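You operate a simulated robot arm through the tools that you are given. There is no shell and no other tool.

You are at the controls of a simulated robot arm. One attempt, no reset.

JOB
Let the black tub down to LOW, then fill it back to FULL with cold water.
Fine: pull the green post up to let the water out and push it down at the line; swing the spout over the tub to fill, turn the cold tap off at the line and swing the spout back.

The check looks at the end state, three seconds after you hand in, the way a careful person would. Anything else that was tipped, shoved, dropped, spilled or broken makes it a failure.

ROBOT AND FRAMES
A 7-joint arm with a two-finger parallel gripper, fixed in place. Base frame: the origin is on the floor under the middle of its stand, x ahead of it, y to its left, z up; the work surface is at about z = 73.5. Units: cm, degrees, N and s.
It reaches about 124.7 cm from its shoulder. Its first joint turns from -132.0 to 132.0 degrees. Payload 3.91 kg.
The TCP is the grasp point between the finger pads, 3 cm short of the fingertips. In the tool frame z runs along the fingers and y along their closing line. Largest opening 11 cm; finger width 2, thickness 1; the body of the gripper, 4.8 by 11.2 cm, starts 5.5 cm behind the TCP.
Orientation is told as [roll, pitch, yaw] about the base's x, y, z axes, in that order, counted from this pose: with the fingers straight down and closing along the base's y, the tool's x points along the base's -x, its y along +y and its z along -z.

CONTROLS
- The arm moves only by the tool play_rows. Its arguments are lists of equal length, an entry for each row: "claw": the gripper command, from -1 (fully open) to 1 (shut), values between in proportion; "translation": the shift along the tool's x, y, z in cm, a list of three; "angular": the turn, a rotation vector about the tool's x, y, z in degrees, a list of three. In form: {"claw": [claw, ...], "translation": [[x, y, z], ...], "angular": [[rx, ry, rz], ...]}. A call has 1 to 20 rows; each row shifts and turns the commanded pose from where the row before left it, along the tool's axes as they then stand. Each row takes 0.2 s and may step no farther than 5 cm and 8.6 degrees from the row before; otherwise, or with a gripper value out of range, the whole call is refused. A pose out of reach is approached as far as the arm can. The call stops where the force on the tool passes 50 N (or 10 N more than at its start, if that is more) or the arm is blocked; 0.2 s more then pass. The fingers move at their own pace (about 10.8 cm/s each) and stop on an object; they squeeze with about 40 N. The grip force told is the motor's: it shows also when the fingers shut on nothing. Time passes only in rows, and 0.2 s behind the last, so rows that do not move let the fingers close. The reply holds the time, the measured pose of the TCP, the force on the tool along the base axes, the opening and the grip force, in the units named above and with some noise, with the torque about the TCP (base axes, N m) and any sound that the robot's microphone picked up, and new pictures: "views" is both (left out), scene, wrist or none.
- Cameras (640 x 400 px; columns grow to the right, rows downward): "scene" is fixed at [22.06, 65.2, 155.61]; the picture's right is [-0.73, -0.68, 0.00], its down [-0.42, 0.45, -0.79] and it looks along [0.53, -0.58, -0.62] (base axes); focal length 322 px, centre (320, 200). "wrist" rides on the gripper at [7.2, 1.7, -10.3] in the tool frame; the picture's right is [-0.23, 0.97, 0.00], its down [-0.76, -0.18, -0.62] and it looks along [-0.61, -0.14, 0.78] (tool axes); focal length 222 px, centre (320, 200). There is no depth. A picture from a camera that has moved, and an enlarged one, comes with that camera's place and axes in the base frame and with its lens.
- zoom(camera, box): a new picture of the part [left, top, right, bottom] of that camera's present view, enlarged. No time passes.
- sign_off(): hands the job in; it is judged then, once.

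Places have to be worked out from the pictures, the camera data and where the tool is seen. Open the gripper and draw the arm clear of the work before you hand the job in, unless the task says otherwise.

The tools are called by a JSON object that holds its "api" and its "payload". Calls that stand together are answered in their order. play_rows: Moves the arm, as the interface text tells. Its arguments: {"type":"object","properties":{"claw":{"type":"array"},"translation":{"type":"array"},"angular":{"type":"array"},"views":{"type":"string","enum":["both","scene","wrist","none"]}},"required":["claw","translation","angular"]} The other tools are called the same way: zoom (camera, box) takes an enlarged picture of a part of a camera's view; sign_off () hands the job in.

At the start:

```text
time: 0.0
tool_pos: [64.13, 26.19, 126.27]
orientation: [0.0, 0.0, 0.0]
force: [0.4, 0.2, -0.2]
torque: [0.04, 0.0, -0.01]
width: 11.01
gripper_force: 0.0
```

scene: 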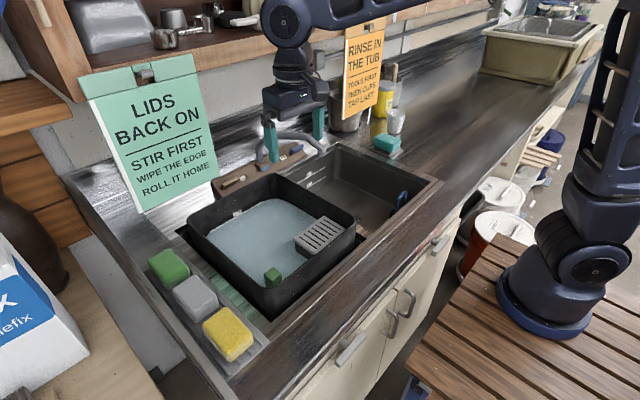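
wrist: 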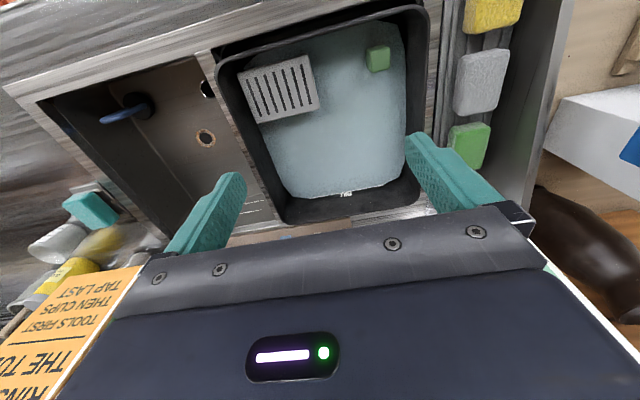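

I'll look closely at the tub, the taps and the spout before moving anything.

{"api": "zoom", "payload": {"camera": "scene", "box": [180, 130, 380, 300]}}

{"api": "zoom", "payload": {"camera": "scene", "box": [200, 100, 340, 200]}}

{"api": "zoom", "payload": {"camera": "wrist", "box": [200, 0, 440, 220]}}

```text
2.35 times, centred on (280, 215) of scene
camera zoom: at [22.06, 65.2, 155.61], right [-0.73, -0.68, 0.0], down [-0.42, 0.45, -0.79], along [0.53, -0.58, -0.62], focal length 758 px, centre (414, 165)
```

zoom: 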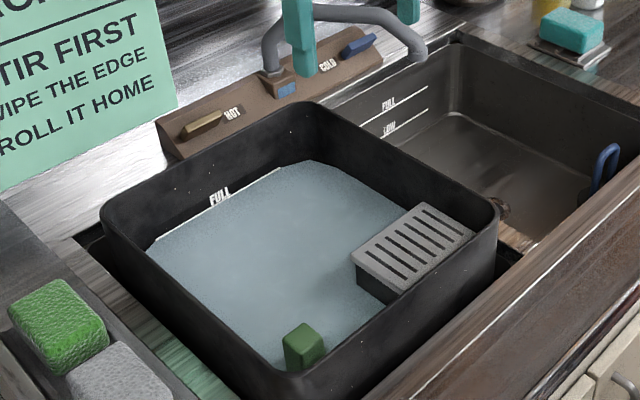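

```text
4.00 times, centred on (270, 150) of scene
camera zoom: at [22.06, 65.2, 155.61], right [-0.73, -0.68, 0.0], down [-0.42, 0.45, -0.79], along [0.53, -0.58, -0.62], focal length 1288 px, centre (520, 400)
```

zoom: 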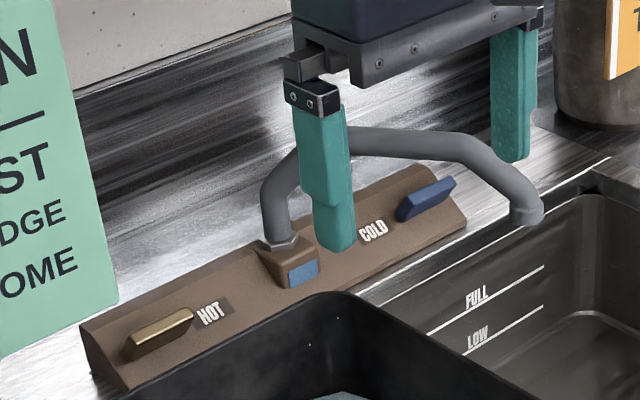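

```text
1.82 times, centred on (320, 110) of wrist
camera zoom: at [56.72, 28.01, 136.69], right [0.23, 0.97, 0.0], down [0.76, -0.18, 0.62], along [0.61, -0.14, -0.78], focal length 404 px, centre (320, 364)
```

zoom: 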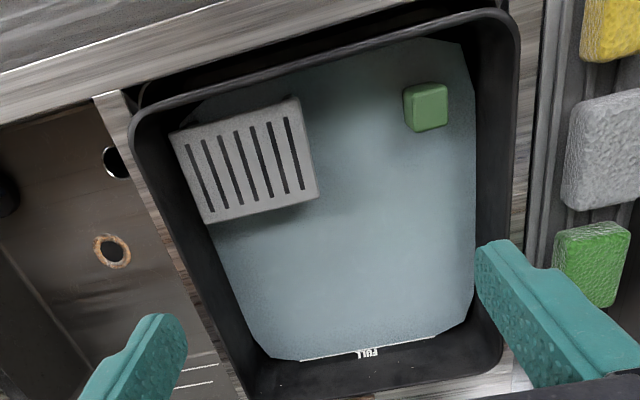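

The tub rim works out at about z 98.5 (x 58–91, y 13–42). The green post top is near (63.6, 36.3, 93), and the water sits at the FULL line on the far wall. I'll tilt the gripper forward where it is so the wrist camera sees the faucet, taps and far wall.

{"api": "play_rows", "payload": {"claw": [-1, -1, -1, -1], "translation": [[0, 0, 0], [0, 0, 0], [0, 0, 0], [0, 0, 0]], "angular": [[0, -8, 0], [0, -8, 0], [0, -8, 0], [0, -6, 0]]}}

```text
time: 1.0
tool_pos: [64.17, 26.31, 126.27]
orientation: [0.0, -30.0, 0.0]
force: [0.7, -0.3, -0.5]
torque: [0.01, 0.03, -0.03]
width: 11.01
gripper_force: 0.1
camera wrist: at [52.52, 27.99, 131.59], right [0.2, 0.97, 0.11], down [0.35, -0.18, 0.92], along [0.92, -0.14, -0.37], focal length 222 px, centre (320, 200)
```

scene: 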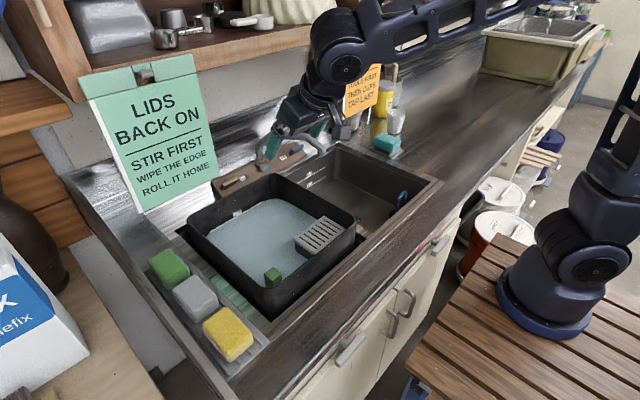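
wrist: 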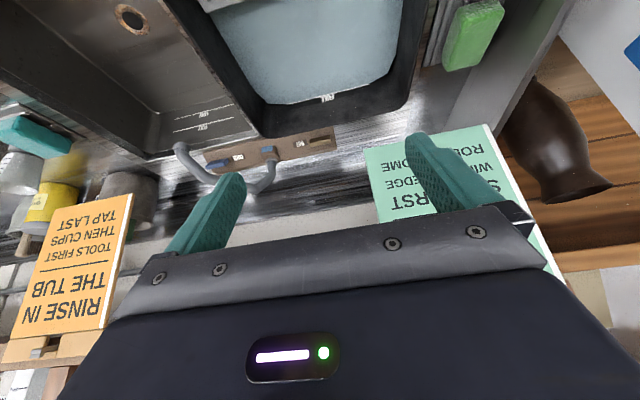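

{"api": "zoom", "payload": {"camera": "wrist", "box": [150, 60, 420, 230]}}

{"api": "zoom", "payload": {"camera": "scene", "box": [200, 110, 340, 200]}}

```text
2.35 times, centred on (285, 145) of wrist
camera zoom: at [52.52, 27.99, 131.59], right [0.2, 0.97, 0.11], down [0.35, -0.18, 0.92], along [0.92, -0.14, -0.37], focal length 523 px, centre (402, 329)
```

zoom: 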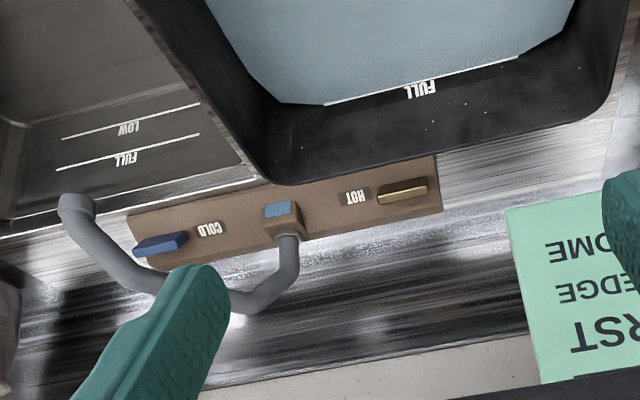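

```text
4.44 times, centred on (270, 155) of scene
camera zoom: at [22.06, 65.2, 155.61], right [-0.73, -0.68, 0.0], down [-0.42, 0.45, -0.79], along [0.53, -0.58, -0.62], focal length 1432 px, centre (542, 400)
```

zoom: 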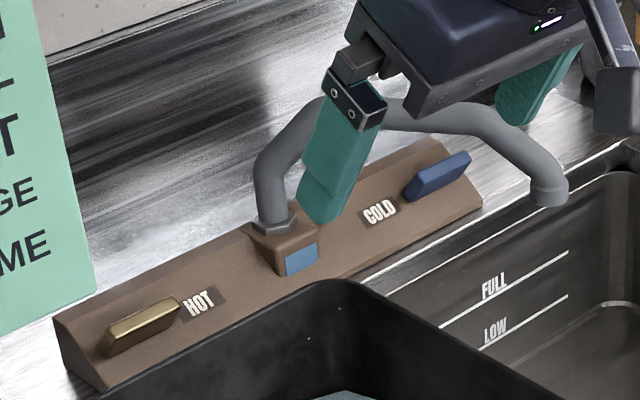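

The faucet axis comes out near (104.5, 7) with its outlet at about (84, -3, 102.6), and the cold lever is near (101.3, -7.7, 95.3). Signs hang at x≈89, at y < -20 and y > 32, so I'll keep clear of those. Next I straighten the gripper and hover over the green post for a close look.

{"api": "play_rows", "payload": {"claw": [-1, -1, -1, -1, -1, -1, -1, -1], "translation": [[0, 0, 0], [0, 0, 0], [0, 0, 0], [0, 0, 0], [0, 3.3, 3], [0.3, 3.3, 3], [0.3, 3.4, 3], [0, 0, 0]], "angular": [[0, 8, 0], [0, 8, 0], [0, 8, 0], [0, 6, 0], [0, 0, 0], [0, 0, 0], [0, 0, 0], [0, 0, 0]]}}

```text
time: 2.8
tool_pos: [63.49, 36.33, 117.23]
orientation: [0.1, 0.0, 0.0]
force: [0.1, -0.6, -0.2]
torque: [-0.01, -0.02, 0.05]
width: 10.97
gripper_force: 0.0
camera wrist: at [56.17, 38.08, 127.67], right [0.23, 0.97, 0.0], down [0.76, -0.18, 0.62], along [0.61, -0.14, -0.78], focal length 222 px, centre (320, 200)
```

scene: 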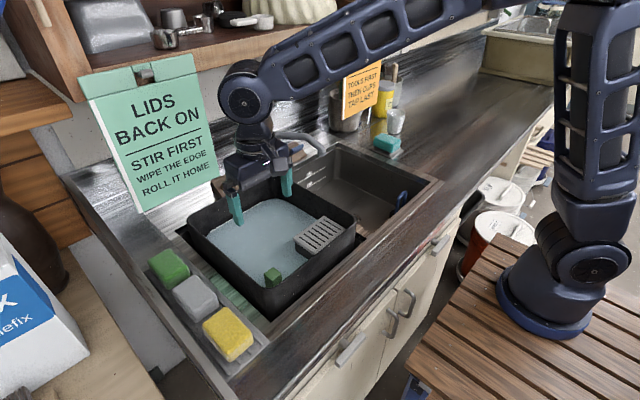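
wrist: 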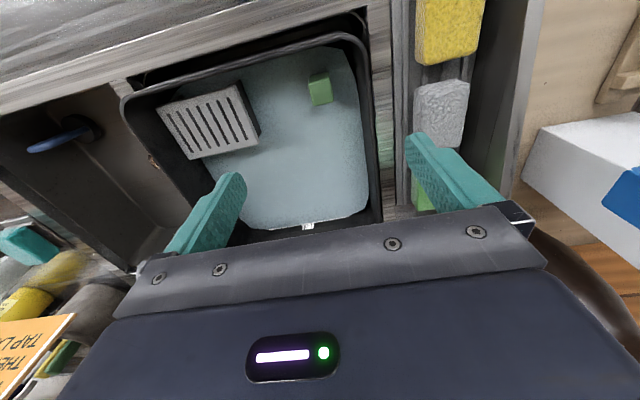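

{"api": "zoom", "payload": {"camera": "wrist", "box": [220, 20, 400, 140]}}

{"api": "zoom", "payload": {"camera": "scene", "box": [220, 240, 320, 310]}}

```text
3.33 times, centred on (310, 80) of wrist
camera zoom: at [56.17, 38.08, 127.67], right [0.23, 0.97, 0.0], down [0.76, -0.18, 0.62], along [0.61, -0.14, -0.78], focal length 740 px, centre (353, 600)
```

zoom: 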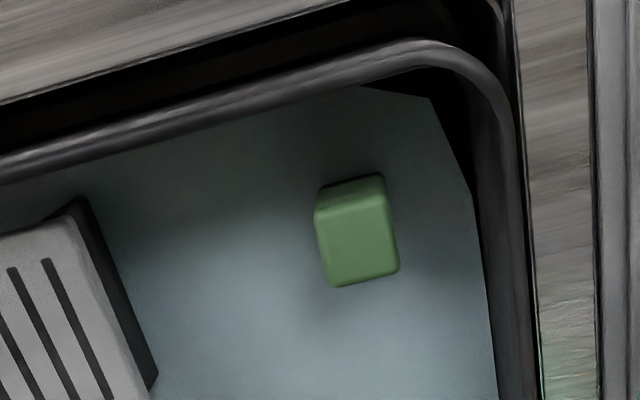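

```text
5.71 times, centred on (270, 275) of scene
camera zoom: at [22.06, 65.2, 155.61], right [-0.73, -0.68, 0.0], down [-0.42, 0.45, -0.79], along [0.53, -0.58, -0.62], focal length 1841 px, centre (606, -229)
```

zoom: 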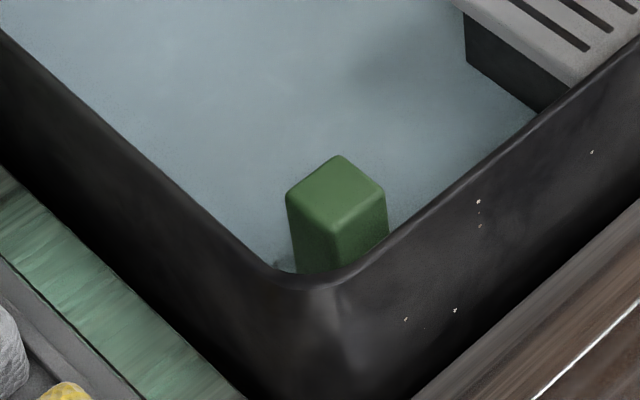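

The post is about 3 cm square with its top at (63.25, 36.6, 94.7), roughly 3.5 cm clear of the tub walls. I'll narrow the fingers to about 6 cm and come down to just above it.

{"api": "play_rows", "payload": {"claw": [-0.09, -0.09, -0.09, -0.09, -0.09], "translation": [[0.2, 0.2, 4], [0, 0, 4], [0, 0, 4], [0, 0, 3.5], [0, 0, 0]], "angular": [[0, 0, 0], [0, 0, 0], [0, 0, 0], [0, 0, 0], [0, 0, 0]]}}

```text
time: 4.0
tool_pos: [63.36, 36.28, 101.7]
orientation: [0.0, 0.0, 0.0]
force: [0.0, -0.6, 0.2]
torque: [-0.01, 0.02, 0.03]
width: 6.02
gripper_force: 0.0
camera wrist: at [55.92, 38.08, 112.2], right [0.23, 0.97, 0.0], down [0.76, -0.18, 0.62], along [0.61, -0.14, -0.78], focal length 222 px, centre (320, 200)
```

scene: 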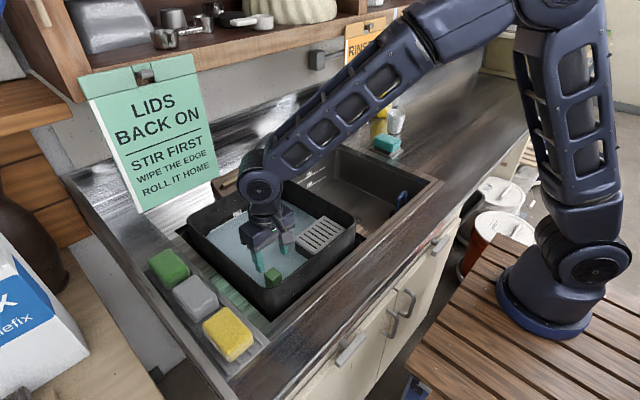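
wrist: 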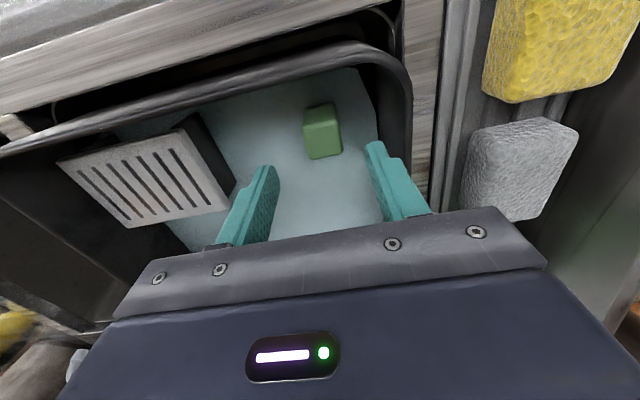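

The post lies between the fingers and slightly toward +y. I'll go down to about z 95.2 and close on it.

{"api": "play_rows", "payload": {"claw": [-0.09, -0.09, -0.09, 1, 1, 1, 1], "translation": [[0.1, 0.3, 2.5], [0, 0, 2.5], [0, 0, 1.5], [0, 0, 0], [0, 0, 0], [0, 0, 0], [0, 0, 0]], "angular": [[0, 0, 0], [0, 0, 0], [0, 0, 0], [0, 0, 0], [0, 0, 0], [0, 0, 0], [0, 0, 0]]}}

```text
time: 5.6
tool_pos: [63.26, 36.5, 95.22]
orientation: [-0.1, 0.1, -0.2]
force: [-4.7, -37.6, 0.5]
torque: [-0.75, 0.4, 0.01]
width: 3.13
gripper_force: 39.6
camera wrist: at [55.88, 38.28, 105.69], right [0.23, 0.97, 0.0], down [0.76, -0.18, 0.62], along [0.61, -0.14, -0.78], focal length 222 px, centre (320, 200)
```

scene: 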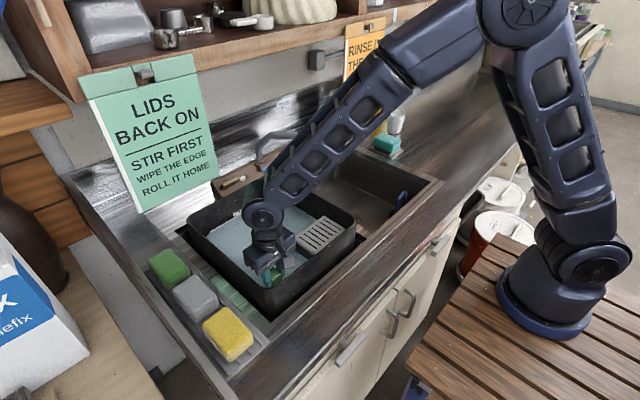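
wrist: 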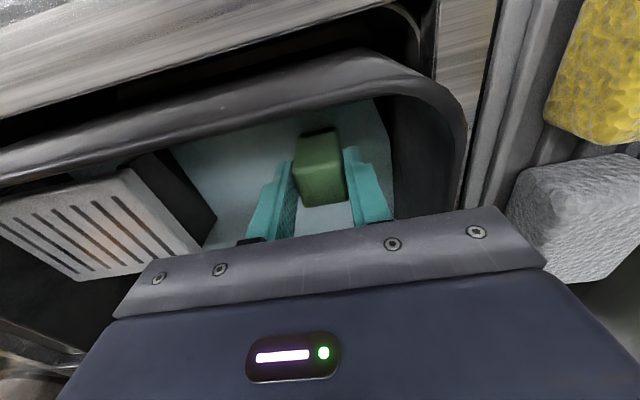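

The grip is on (width 3.13), but the reading of -37.6 N in y says I'm a little off centre toward +y. I'll ease toward -y to relieve it before lifting.

{"api": "play_rows", "payload": {"claw": [1, 1], "translation": [[0, -0.15, 0], [0, 0, 0]], "angular": [[0, 0, 0], [0, 0, 0]], "views": "scene"}}

{"api": "zoom", "payload": {"camera": "scene", "box": [180, 180, 300, 260]}}

```text
time: 6.2
tool_pos: [63.27, 36.5, 95.25]
orientation: [0.0, 0.0, 0.0]
force: [-3.8, -29.4, -0.5]
torque: [-0.57, 0.35, -0.04]
width: 3.15
gripper_force: 40.2
```

scene: 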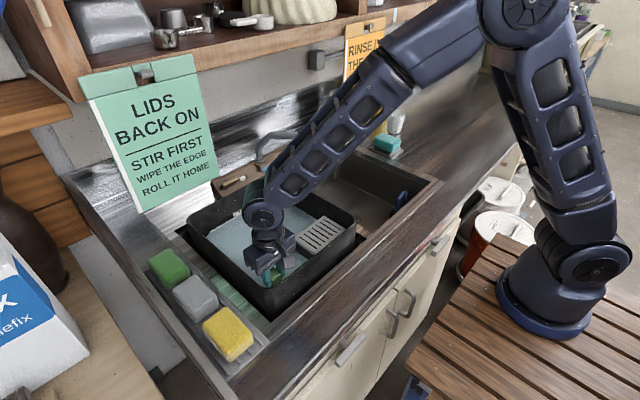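

```text
5.00 times, centred on (240, 220) of scene
camera zoom: at [22.06, 65.2, 155.61], right [-0.73, -0.68, 0.0], down [-0.42, 0.45, -0.79], along [0.53, -0.58, -0.62], focal length 1611 px, centre (720, 100)
```

zoom: 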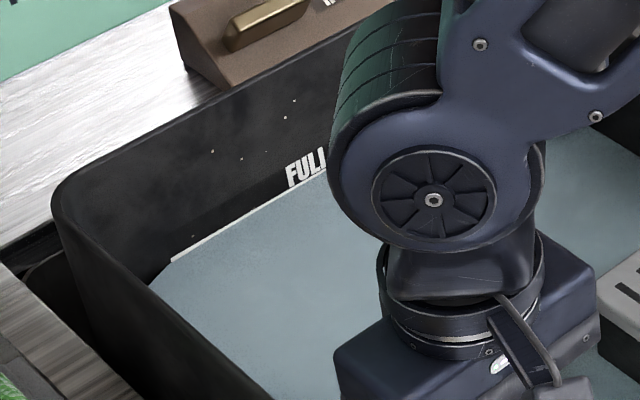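

Each 0.15 cm takes off about 8 N, so I'll ease another 0.5 cm toward -y (and a touch along x) to zero the side load. The scene camera still sees half of the far-wall line past the arm.

{"api": "play_rows", "payload": {"claw": [1, 1, 1], "translation": [[0.05, -0.25, 0], [0.02, -0.25, 0], [0, 0, 0]], "angular": [[0, 0, 0], [0, 0, 0], [0, 0, 0]], "views": "none"}}

```text
time: 7.0
tool_pos: [63.19, 36.44, 95.27]
orientation: [0.3, -0.2, 0.1]
force: [18.3, 30.7, 0.0]
torque: [0.5, -1.19, -0.15]
width: 3.13
gripper_force: 39.5
```

I overshot, to +30.7 N in y and +18 N in x, so I'll go back about half of that.

{"api": "play_rows", "payload": {"claw": [1, 1, 1], "translation": [[-0.06, 0.15, 0], [0, 0.1, 0], [0, 0, 0]], "angular": [[0, 0, 0], [0, 0, 0], [0, 0, 0]], "views": "none"}}

```text
time: 7.8
tool_pos: [63.29, 36.5, 95.19]
orientation: [0.0, 0.1, 0.0]
force: [17.1, 30.5, 0.8]
torque: [0.58, -0.53, 0.01]
width: 3.13
gripper_force: 39.5
```

{"api": "play_rows", "payload": {"claw": [1, 1, 1], "translation": [[-0.03, 0.12, 0], [0, 0, 0], [0, 0, 0]], "angular": [[0, 0, 0], [0, 0, 0], [0, 0, 0]], "views": "none"}}

```text
time: 8.6
tool_pos: [63.23, 36.52, 95.21]
orientation: [0.0, 0.1, 0.0]
force: [6.2, 17.5, 2.0]
torque: [0.32, 0.18, 0.02]
width: 3.12
gripper_force: 40.0
```

The side load has dropped to 17 N, and a bit more shift should centre it. Then I start a slow upward pull to feel for resistance.

{"api": "play_rows", "payload": {"claw": [1, 1, 1, 1], "translation": [[0, 0.12, 0], [0, 0, -0.3], [0, 0, -0.3], [0, 0, 0]], "angular": [[0, 0, 0], [0, 0, 0], [0, 0, 0], [0, 0, 0]], "views": "both"}}

{"api": "zoom", "payload": {"camera": "scene", "box": [180, 180, 300, 260]}}

```text
time: 9.6
tool_pos: [63.09, 36.53, 95.82]
orientation: [-0.1, 0.1, -0.1]
force: [-5.7, 2.8, 0.2]
torque: [0.0, 0.91, -0.03]
width: 3.1
gripper_force: 39.7
camera wrist: at [55.85, 38.25, 106.29], right [0.23, 0.97, 0.0], down [0.76, -0.18, 0.62], along [0.61, -0.14, -0.78], focal length 222 px, centre (320, 200)
```

scene: 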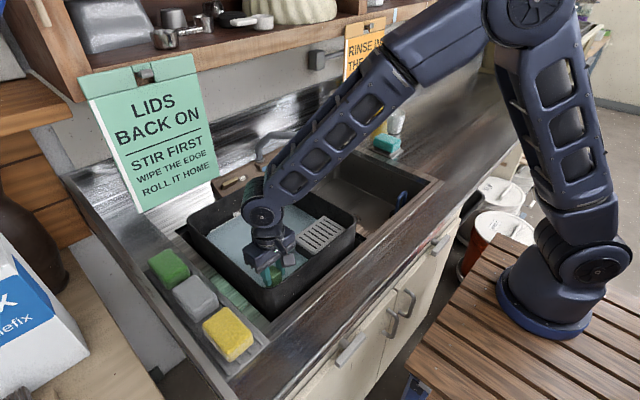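
wrist: 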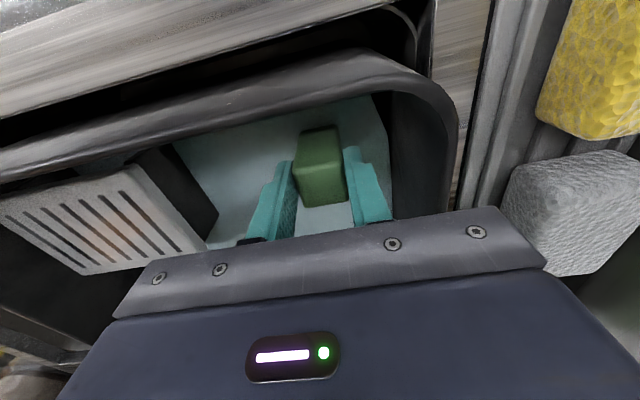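

```text
5.00 times, centred on (240, 220) of scene
camera zoom: at [22.06, 65.2, 155.61], right [-0.73, -0.68, 0.0], down [-0.42, 0.45, -0.79], along [0.53, -0.58, -0.62], focal length 1611 px, centre (720, 100)
```

zoom: 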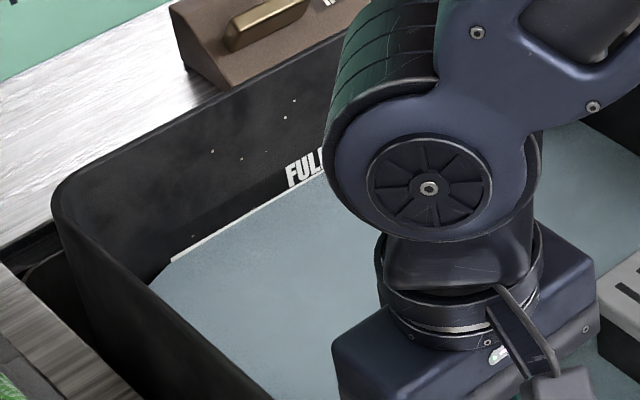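

The post is rising with the gripper and the side load is gone. I'll lift another 1.6 cm in small steps and watch the waterline.

{"api": "play_rows", "payload": {"claw": [1, 1, 1, 1], "translation": [[0, 0, -0.4], [0, 0, -0.4], [0, 0, -0.4], [0, 0, -0.4]], "angular": [[0, 0, 0], [0, 0, 0], [0, 0, 0], [0, 0, 0]], "views": "wrist"}}

{"api": "zoom", "payload": {"camera": "scene", "box": [180, 180, 300, 260]}}

```text
time: 10.6
tool_pos: [63.34, 36.46, 97.47]
orientation: [0.0, 0.2, 0.0]
force: [-15.6, -10.4, 0.6]
torque: [-0.2, -0.04, 0.02]
width: 3.13
gripper_force: 39.7
camera wrist: at [55.85, 38.25, 107.85], right [0.23, 0.97, 0.0], down [0.76, -0.18, 0.62], along [0.61, -0.14, -0.78], focal length 222 px, centre (320, 200)
```

wrist: 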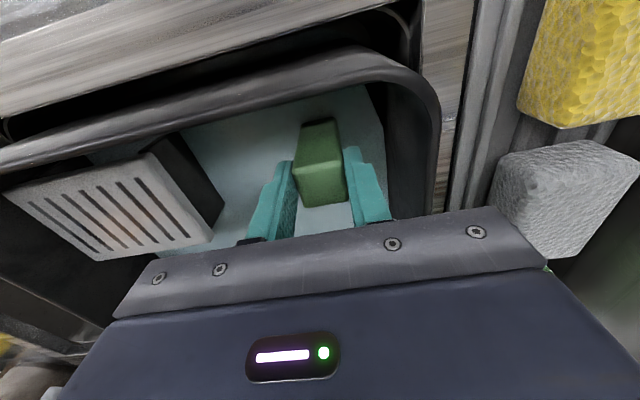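

```text
5.00 times, centred on (240, 220) of scene
camera zoom: at [22.06, 65.2, 155.61], right [-0.73, -0.68, 0.0], down [-0.42, 0.45, -0.79], along [0.53, -0.58, -0.62], focal length 1611 px, centre (720, 100)
```

zoom: 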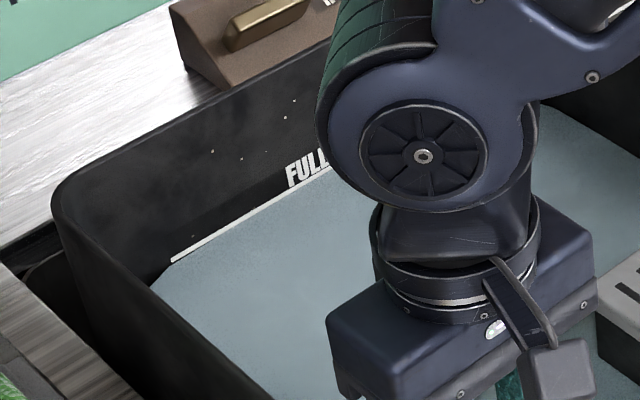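

The waterline may be starting to drop. I'll raise the post further and correct the side load a little.

{"api": "play_rows", "payload": {"claw": [1, 1, 1, 1, 1], "translation": [[0.04, -0.06, -0.4], [0, 0, -0.4], [0, 0, -0.4], [0, 0, -0.4], [0, 0, -0.4]], "angular": [[0, 0, 0], [0, 0, 0], [0, 0, 0], [0, 0, 0], [0, 0, 0]], "views": "wrist"}}

{"api": "zoom", "payload": {"camera": "scene", "box": [180, 180, 300, 260]}}

```text
time: 11.8
tool_pos: [63.25, 36.52, 99.38]
orientation: [-0.2, 0.1, -0.1]
force: [3.5, -11.6, 0.3]
torque: [-0.22, -0.24, 0.05]
width: 3.18
gripper_force: 39.8
camera wrist: at [55.91, 38.27, 109.78], right [0.23, 0.97, 0.0], down [0.76, -0.18, 0.62], along [0.61, -0.14, -0.78], focal length 222 px, centre (320, 200)
```

wrist: 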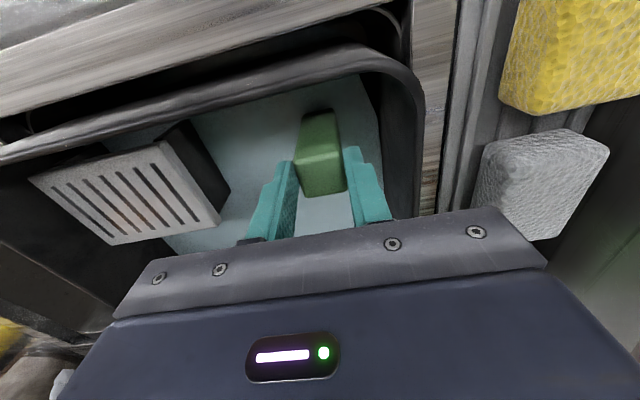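

```text
5.00 times, centred on (240, 220) of scene
camera zoom: at [22.06, 65.2, 155.61], right [-0.73, -0.68, 0.0], down [-0.42, 0.45, -0.79], along [0.53, -0.58, -0.62], focal length 1611 px, centre (720, 100)
```

zoom: 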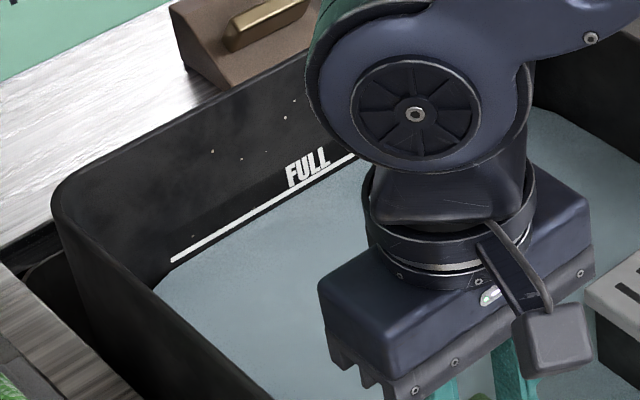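

The water is now clearly under the FULL line and dropping. I'll hold the post up for about 1 s and re-check.

{"api": "play_rows", "payload": {"claw": [1, 1, 1, 1, 1], "translation": [[0, -0.05, 0], [0, 0, 0], [0, 0, 0], [0, 0, 0], [0, 0, 0]], "angular": [[0, 0, 0], [0, 0, 0], [0, 0, 0], [0, 0, 0], [0, 0, 0]], "views": "none"}}

{"api": "zoom", "payload": {"camera": "scene", "box": [180, 180, 300, 260]}}

```text
time: 13.0
tool_pos: [63.2, 36.54, 99.45]
orientation: [0.1, 0.1, 0.0]
force: [9.8, -8.2, -0.3]
torque: [-0.2, -0.29, -0.01]
width: 3.11
gripper_force: 39.7
```

```text
5.00 times, centred on (240, 220) of scene
camera zoom: at [22.06, 65.2, 155.61], right [-0.73, -0.68, 0.0], down [-0.42, 0.45, -0.79], along [0.53, -0.58, -0.62], focal length 1611 px, centre (720, 100)
```

zoom: 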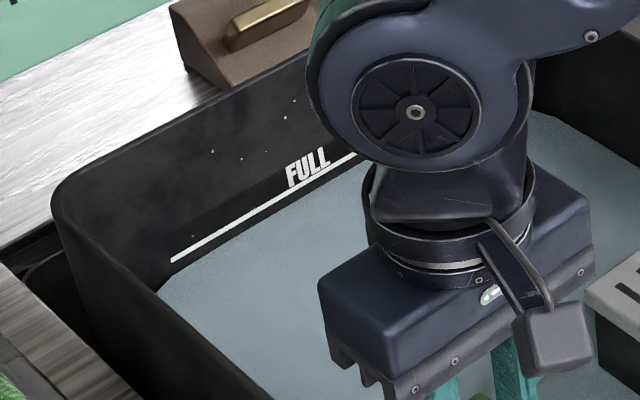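

Draining is gradual, roughly 0.2 cm/s. I'll hold another 3 s and look again.

{"api": "play_rows", "payload": {"claw": [1, 1, 1, 1, 1, 1, 1, 1, 1, 1, 1, 1, 1, 1, 1], "translation": [[0, 0, 0], [0, 0, 0], [0, 0, 0], [0, 0, 0], [0, 0, 0], [0, 0, 0], [0, 0, 0], [0, 0, 0], [0, 0, 0], [0, 0, 0], [0, 0, 0], [0, 0, 0], [0, 0, 0], [0, 0, 0], [0, 0, 0]], "angular": [[0, 0, 0], [0, 0, 0], [0, 0, 0], [0, 0, 0], [0, 0, 0], [0, 0, 0], [0, 0, 0], [0, 0, 0], [0, 0, 0], [0, 0, 0], [0, 0, 0], [0, 0, 0], [0, 0, 0], [0, 0, 0], [0, 0, 0]], "views": "none"}}

{"api": "zoom", "payload": {"camera": "scene", "box": [180, 180, 300, 260]}}

```text
time: 16.2
tool_pos: [63.34, 36.47, 99.43]
orientation: [0.0, -0.1, -0.1]
force: [14.2, -6.6, 0.0]
torque: [-0.15, -0.38, 0.0]
width: 3.12
gripper_force: 40.4
```

```text
5.00 times, centred on (240, 220) of scene
camera zoom: at [22.06, 65.2, 155.61], right [-0.73, -0.68, 0.0], down [-0.42, 0.45, -0.79], along [0.53, -0.58, -0.62], focal length 1611 px, centre (720, 100)
```

zoom: 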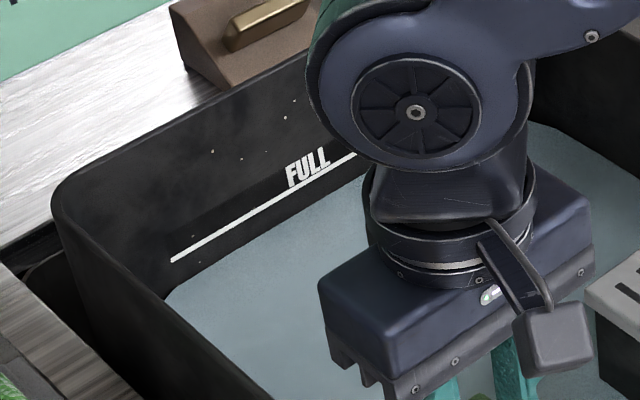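

The level is about 1.5 cm under FULL, and LOW isn't showing yet. I'll hold another 4 s.

{"api": "play_rows", "payload": {"claw": [1, 1, 1, 1, 1, 1, 1, 1, 1, 1, 1, 1, 1, 1, 1, 1, 1, 1, 1, 1], "translation": [[0, 0, 0], [0, 0, 0], [0, 0, 0], [0, 0, 0], [0, 0, 0], [0, 0, 0], [0, 0, 0], [0, 0, 0], [0, 0, 0], [0, 0, 0], [0, 0, 0], [0, 0, 0], [0, 0, 0], [0, 0, 0], [0, 0, 0], [0, 0, 0], [0, 0, 0], [0, 0, 0], [0, 0, 0], [0, 0, 0]], "angular": [[0, 0, 0], [0, 0, 0], [0, 0, 0], [0, 0, 0], [0, 0, 0], [0, 0, 0], [0, 0, 0], [0, 0, 0], [0, 0, 0], [0, 0, 0], [0, 0, 0], [0, 0, 0], [0, 0, 0], [0, 0, 0], [0, 0, 0], [0, 0, 0], [0, 0, 0], [0, 0, 0], [0, 0, 0], [0, 0, 0]], "views": "wrist"}}

{"api": "zoom", "payload": {"camera": "scene", "box": [180, 180, 300, 260]}}

```text
time: 20.4
tool_pos: [63.24, 36.55, 99.39]
orientation: [0.0, 0.1, 0.0]
force: [12.2, -3.4, 0.0]
torque: [-0.08, -0.27, -0.01]
width: 3.16
gripper_force: 39.6
camera wrist: at [55.87, 38.25, 109.86], right [0.23, 0.97, 0.0], down [0.76, -0.18, 0.62], along [0.61, -0.14, -0.78], focal length 222 px, centre (320, 200)
```

wrist: 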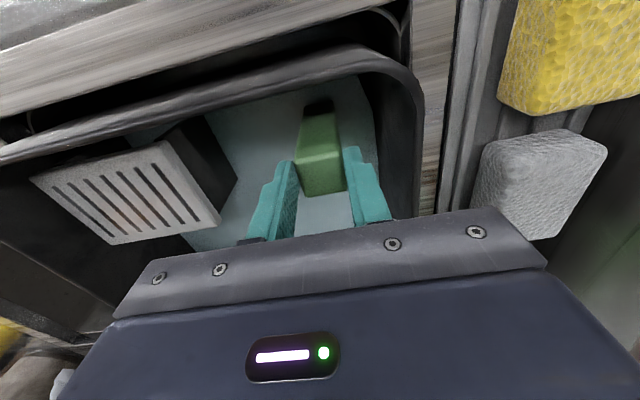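

```text
5.00 times, centred on (240, 220) of scene
camera zoom: at [22.06, 65.2, 155.61], right [-0.73, -0.68, 0.0], down [-0.42, 0.45, -0.79], along [0.53, -0.58, -0.62], focal length 1611 px, centre (720, 100)
```

zoom: 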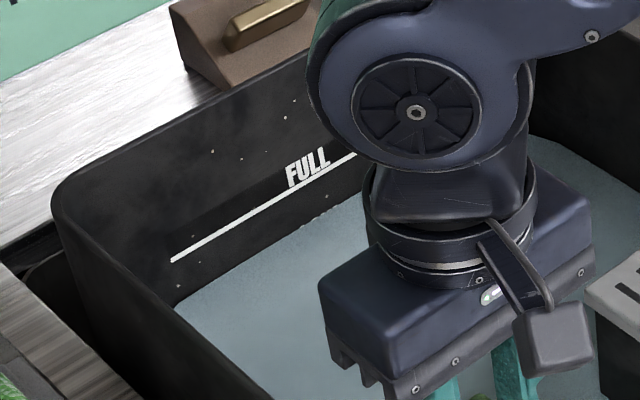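

Bits of white lettering are appearing just above the water, so the LOW label is emerging. I'll hold 2.4 s more and zoom in tighter.

{"api": "play_rows", "payload": {"claw": [1, 1, 1, 1, 1, 1, 1, 1, 1, 1, 1, 1], "translation": [[0, 0, 0], [0, 0, 0], [0, 0, 0], [0, 0, 0], [0, 0, 0], [0, 0, 0], [0, 0, 0], [0, 0, 0], [0, 0, 0], [0, 0, 0], [0, 0, 0], [0, 0, 0]], "angular": [[0, 0, 0], [0, 0, 0], [0, 0, 0], [0, 0, 0], [0, 0, 0], [0, 0, 0], [0, 0, 0], [0, 0, 0], [0, 0, 0], [0, 0, 0], [0, 0, 0], [0, 0, 0]], "views": "none"}}

{"api": "zoom", "payload": {"camera": "scene", "box": [200, 200, 264, 240]}}

```text
time: 23.0
tool_pos: [63.25, 36.42, 99.43]
orientation: [0.0, 0.1, 0.0]
force: [10.3, -2.9, -0.3]
torque: [-0.06, -0.22, 0.01]
width: 3.12
gripper_force: 40.1
```

```text
10.00 times, centred on (232, 220) of scene
camera zoom: at [22.06, 65.2, 155.61], right [-0.73, -0.68, 0.0], down [-0.42, 0.45, -0.79], along [0.53, -0.58, -0.62], focal length 3221 px, centre (1200, 0)
```

zoom: 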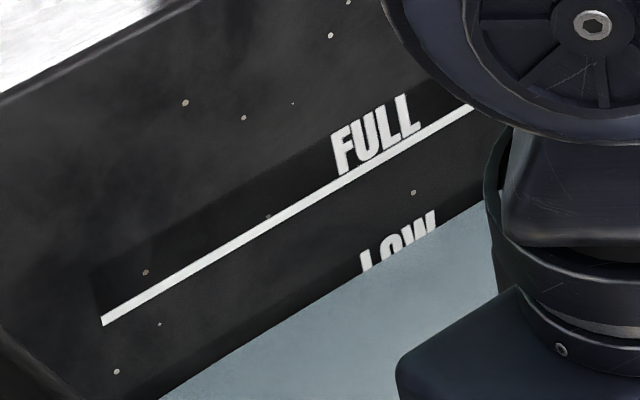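

The LOW lettering is half exposed and the level falls about 0.27 cm/s. I estimate around 5 s to the line, so I'll hold 2.6 s and check again.

{"api": "play_rows", "payload": {"claw": [1, 1, 1, 1, 1, 1, 1, 1, 1, 1, 1, 1], "translation": [[0, 0, 0], [0, 0, 0], [0, 0, 0], [0, 0, 0], [0, 0, 0], [0, 0, 0], [0, 0, 0], [0, 0, 0], [0, 0, 0], [0, 0, 0], [0, 0, 0], [0, 0, 0]], "angular": [[0, 0, 0], [0, 0, 0], [0, 0, 0], [0, 0, 0], [0, 0, 0], [0, 0, 0], [0, 0, 0], [0, 0, 0], [0, 0, 0], [0, 0, 0], [0, 0, 0], [0, 0, 0]], "views": "none"}}

{"api": "zoom", "payload": {"camera": "scene", "box": [200, 200, 264, 240]}}

```text
time: 25.6
tool_pos: [63.22, 36.54, 99.38]
orientation: [0.0, 0.1, 0.1]
force: [6.6, -1.5, 0.3]
torque: [-0.09, -0.18, 0.03]
width: 3.11
gripper_force: 40.5
```

```text
10.00 times, centred on (232, 220) of scene
camera zoom: at [22.06, 65.2, 155.61], right [-0.73, -0.68, 0.0], down [-0.42, 0.45, -0.79], along [0.53, -0.58, -0.62], focal length 3221 px, centre (1200, 0)
```

zoom: 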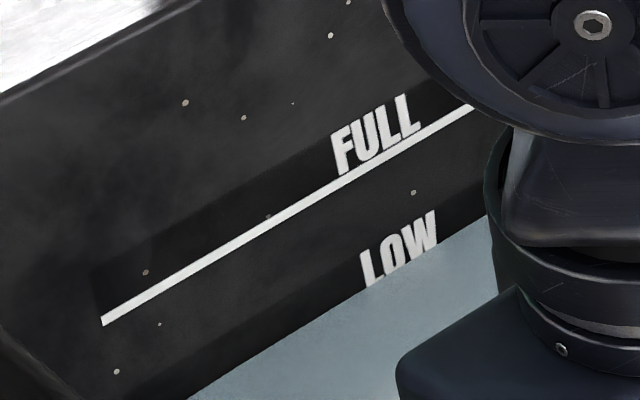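

Nearly at the line: the bottom of the LOW letters is about to clear. I'll hold 1.6 s more, then expect to push down.

{"api": "play_rows", "payload": {"claw": [1, 1, 1, 1, 1, 1, 1], "translation": [[0, 0, 0], [0, 0, 0], [0, 0, 0], [0, 0, 0], [0, 0, 0], [0, 0, 0], [0, 0, 0]], "angular": [[0, 0, 0], [0, 0, 0], [0, 0, 0], [0, 0, 0], [0, 0, 0], [0, 0, 0], [0, 0, 0]], "views": "none"}}

{"api": "zoom", "payload": {"camera": "scene", "box": [200, 200, 264, 240]}}

```text
time: 27.2
tool_pos: [63.15, 36.43, 99.44]
orientation: [0.1, 0.1, 0.1]
force: [5.8, -1.3, 0.1]
torque: [-0.02, -0.12, 0.0]
width: 3.16
gripper_force: 39.4
```

```text
10.00 times, centred on (232, 220) of scene
camera zoom: at [22.06, 65.2, 155.61], right [-0.73, -0.68, 0.0], down [-0.42, 0.45, -0.79], along [0.53, -0.58, -0.62], focal length 3221 px, centre (1200, 0)
```

zoom: 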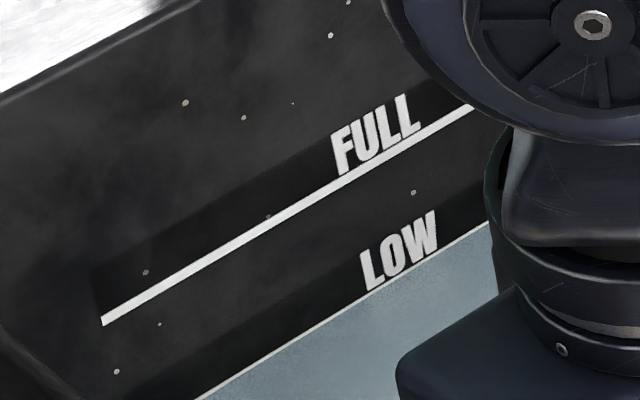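

The top edge of the LOW line is just showing, so I push the post back down now by the same stroke it was raised.

{"api": "play_rows", "payload": {"claw": [1, 1, 1, 1, 1], "translation": [[0, 0, 1.2], [0, 0, 1.2], [0, 0, 1.2], [0, 0, 0.6], [0, 0, 0]], "angular": [[0, 0, 0], [0, 0, 0], [0, 0, 0], [0, 0, 0], [0, 0, 0]], "views": "wrist"}}

{"api": "zoom", "payload": {"camera": "scene", "box": [200, 200, 264, 240]}}

```text
time: 28.4
tool_pos: [63.3, 36.56, 95.39]
orientation: [0.2, -0.1, 0.0]
force: [-1.2, -0.6, 31.0]
torque: [-0.09, -0.01, 0.02]
width: 3.12
gripper_force: 40.2
camera wrist: at [55.85, 38.22, 105.73], right [0.23, 0.97, 0.0], down [0.76, -0.18, 0.62], along [0.61, -0.14, -0.78], focal length 222 px, centre (320, 200)
```

wrist: 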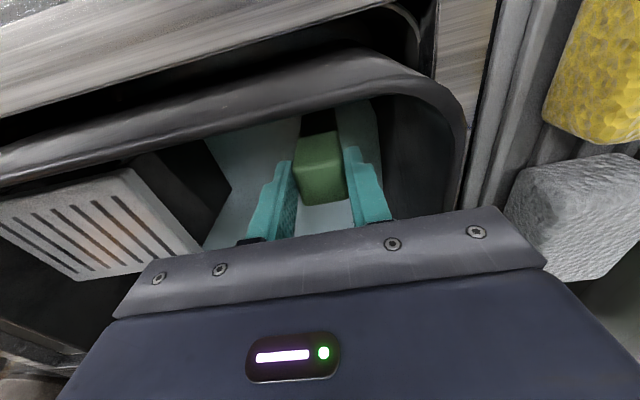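

```text
10.00 times, centred on (232, 220) of scene
camera zoom: at [22.06, 65.2, 155.61], right [-0.73, -0.68, 0.0], down [-0.42, 0.45, -0.79], along [0.53, -0.58, -0.62], focal length 3221 px, centre (1200, 0)
```

zoom: 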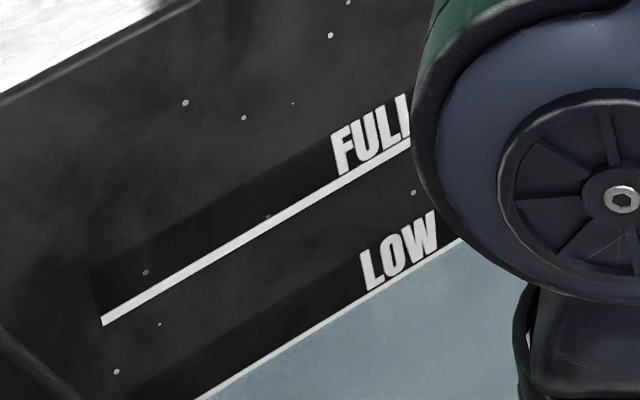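

The post reads +31 N at the bottom, so it looks seated, and the water sits right on the LOW line. I'll wait 2 s holding it to confirm the level stops moving.

{"api": "play_rows", "payload": {"claw": [1, 1, 1, 1, 1, 1, 1, 1, 1, 1], "translation": [[0, 0, 0.05], [0, 0, 0], [0, 0, 0], [0, 0, 0], [0, 0, 0], [0, 0, 0], [0, 0, 0], [0, 0, 0], [0, 0, 0], [0, 0, 0]], "angular": [[0, 0, 0], [0, 0, 0], [0, 0, 0], [0, 0, 0], [0, 0, 0], [0, 0, 0], [0, 0, 0], [0, 0, 0], [0, 0, 0], [0, 0, 0]], "views": "none"}}

{"api": "zoom", "payload": {"camera": "scene", "box": [200, 200, 264, 240]}}

```text
time: 30.6
tool_pos: [63.24, 36.44, 95.21]
orientation: [0.0, 0.0, 0.1]
force: [11.8, 11.7, 27.2]
torque: [0.28, -0.3, -0.04]
width: 3.13
gripper_force: 39.8
```

```text
10.00 times, centred on (232, 220) of scene
camera zoom: at [22.06, 65.2, 155.61], right [-0.73, -0.68, 0.0], down [-0.42, 0.45, -0.79], along [0.53, -0.58, -0.62], focal length 3221 px, centre (1200, 0)
```

zoom: 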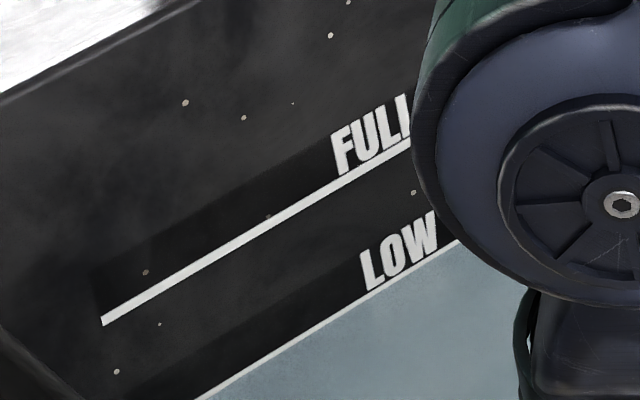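

The level hasn't changed, and the TCP is back at the original grip height of 95.2, so the post is fully down. I'll open to 6 cm and rise straight up.

{"api": "play_rows", "payload": {"claw": [-0.09, -0.09, -0.09, -0.09, -0.09, -0.09, -0.09, -0.09], "translation": [[0, 0, 0], [0, 0, 0], [0, 0, 0], [0, 0, -2], [0, 0, -4], [0, 0, -5], [0, 0, -5], [0, 0, -5]], "angular": [[0, 0, 0], [0, 0, 0], [0, 0, 0], [0, 0, 0], [0, 0, 0], [0, 0, 0], [0, 0, 0], [0, 0, 0]]}}

{"api": "zoom", "payload": {"camera": "scene", "box": [200, 200, 264, 240]}}

```text
time: 32.4
tool_pos: [63.35, 36.56, 116.21]
orientation: [0.0, 0.2, 0.0]
force: [0.3, 0.5, -0.5]
torque: [-0.02, 0.04, -0.01]
width: 6.01
gripper_force: 0.1
camera wrist: at [55.91, 38.4, 126.71], right [0.23, 0.97, 0.0], down [0.76, -0.18, 0.62], along [0.61, -0.14, -0.78], focal length 222 px, centre (320, 200)
```

scene: 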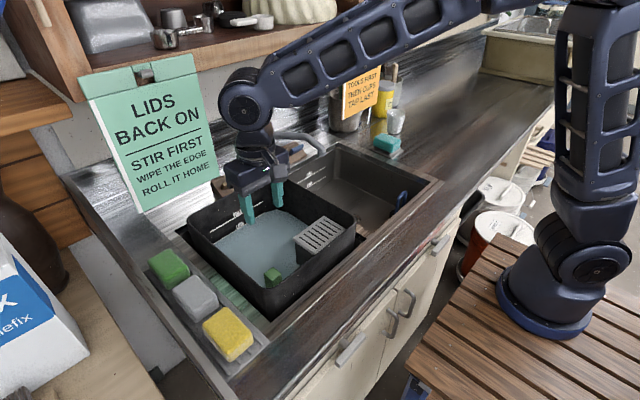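
wrist: 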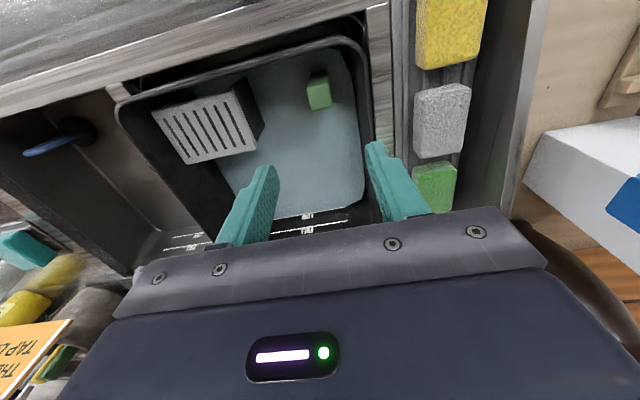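

```text
10.00 times, centred on (232, 220) of scene
camera zoom: at [22.06, 65.2, 155.61], right [-0.73, -0.68, 0.0], down [-0.42, 0.45, -0.79], along [0.53, -0.58, -0.62], focal length 3221 px, centre (1200, 0)
```

zoom: 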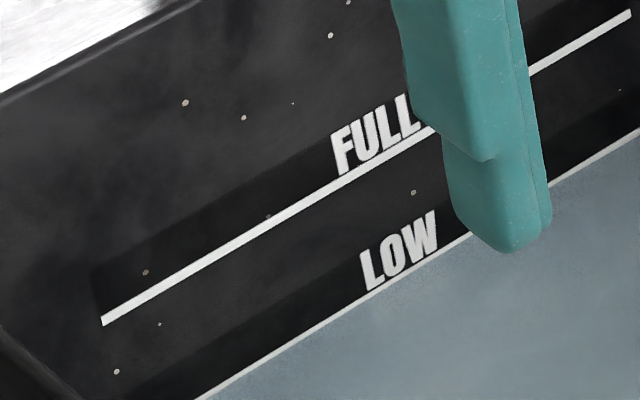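

The level holds at LOW with the post released and down. Next I move over the divider at y≈0 and tilt the gripper to get a close look at the spout and cold tap.

{"api": "play_rows", "payload": {"claw": [-1, -1, -1, -1, -1, -1, -1, -1, -1, -1, -1, -1, -1], "translation": [[-1.2, -4.4, -0.7], [-1.2, -4.4, -0.7], [-1.2, -4.4, -0.7], [-1.2, -4.4, -0.7], [-1.2, -4.4, -0.7], [-1.2, -4.4, -0.7], [-1.2, -4.4, -0.7], [-1.2, -4.4, -0.7], [0, 0, 0], [0, 0, 0], [0, 0, 0], [0, 0, 0], [0, 0, 0]], "angular": [[0, 0, 0], [0, 0, 0], [0, 0, 0], [0, 0, 0], [0, 0, 0], [0, 0, 0], [0, 0, 0], [0, 0, 0], [0, -8.5, 0], [0, -8.5, 0], [0, -8.5, 0], [0, -8.5, 0], [0, -1, 0]]}}

{"api": "zoom", "payload": {"camera": "wrist", "box": [200, 60, 440, 210]}}

```text
time: 35.2
tool_pos: [72.76, 1.3, 121.6]
orientation: [-0.1, -35.2, 0.0]
force: [-0.9, 0.1, -0.2]
torque: [-0.02, -0.01, -0.04]
width: 11.0
gripper_force: 0.2
camera wrist: at [60.8, 3.01, 126.13], right [0.19, 0.97, 0.13], down [0.26, -0.18, 0.95], along [0.95, -0.14, -0.29], focal length 222 px, centre (320, 200)
```

scene: 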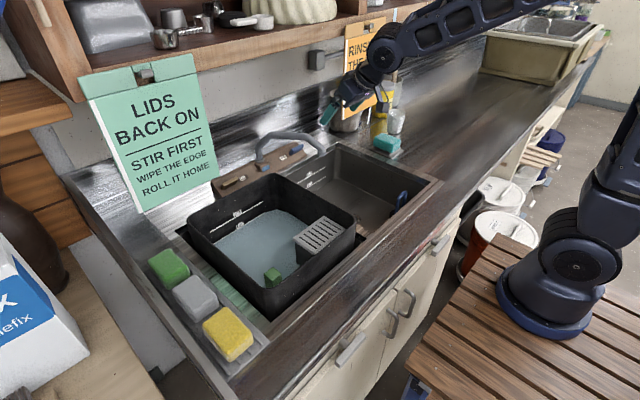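
wrist: 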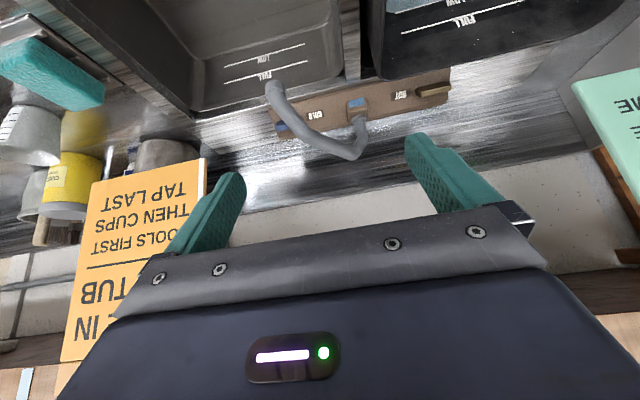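

```text
2.67 times, centred on (320, 135) of wrist
camera zoom: at [60.8, 3.01, 126.13], right [0.19, 0.97, 0.13], down [0.26, -0.18, 0.95], along [0.95, -0.14, -0.29], focal length 592 px, centre (320, 373)
```

zoom: 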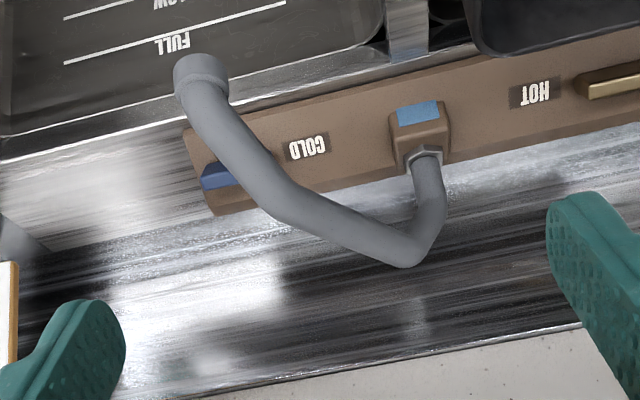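

{"api": "zoom", "payload": {"camera": "scene", "box": [200, 110, 340, 200]}}

```text
4.44 times, centred on (270, 155) of scene
camera zoom: at [22.06, 65.2, 155.61], right [-0.73, -0.68, 0.0], down [-0.42, 0.45, -0.79], along [0.53, -0.58, -0.62], focal length 1432 px, centre (542, 400)
```

zoom: 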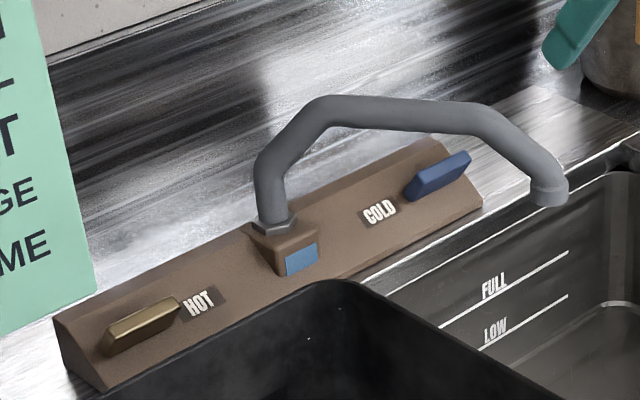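

The spout pivot is at about (103.7, 7.6). It has a horizontal run at z≈106.5 and its outlet at (85.8, -5.1, 100), roughly 36° toward the right sink. I'll bring the tilted gripper, opened 7 cm, to just above the horizontal run so the fingers can straddle it.

{"api": "play_rows", "payload": {"claw": [-0.27, -0.27, -0.27, -0.27, -0.27, -0.27], "translation": [[-2.34, -0.38, 3.49], [-2.34, -0.38, 3.49], [-2.34, -0.38, 3.49], [-2.34, -0.38, 3.49], [-2.34, -0.38, 3.49], [0, 0, 0]], "angular": [[0, 0, 0], [0, 0, 0], [0, 0, 0], [0, 0, 0], [0, 0, 0], [0, 0, 0]]}}

{"api": "zoom", "payload": {"camera": "scene", "box": [220, 80, 360, 180]}}

```text
time: 36.6
tool_pos: [92.51, -0.61, 113.94]
orientation: [0.0, -35.0, -0.1]
force: [0.0, -0.2, 1.1]
torque: [0.0, -0.02, -0.02]
width: 6.99
gripper_force: 0.1
camera wrist: at [80.46, 1.12, 118.42], right [0.19, 0.97, 0.13], down [0.27, -0.18, 0.95], along [0.95, -0.14, -0.29], focal length 222 px, centre (320, 200)
```

scene: 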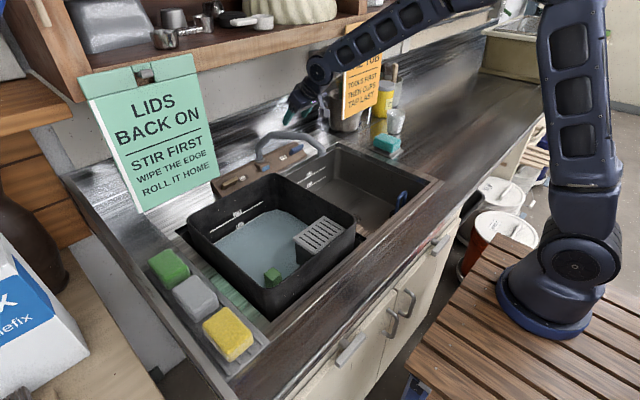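
wrist: 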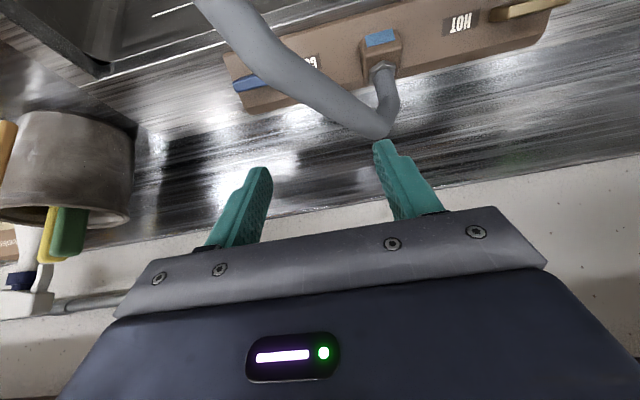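

```text
4.00 times, centred on (290, 130) of scene
camera zoom: at [22.06, 65.2, 155.61], right [-0.73, -0.68, 0.0], down [-0.42, 0.45, -0.79], along [0.53, -0.58, -0.62], focal length 1288 px, centre (440, 480)
```

zoom: 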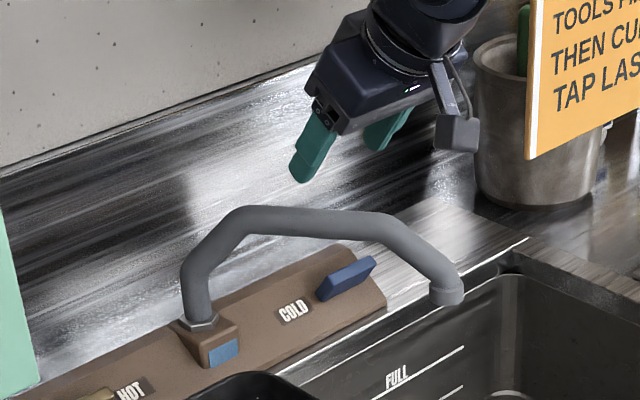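

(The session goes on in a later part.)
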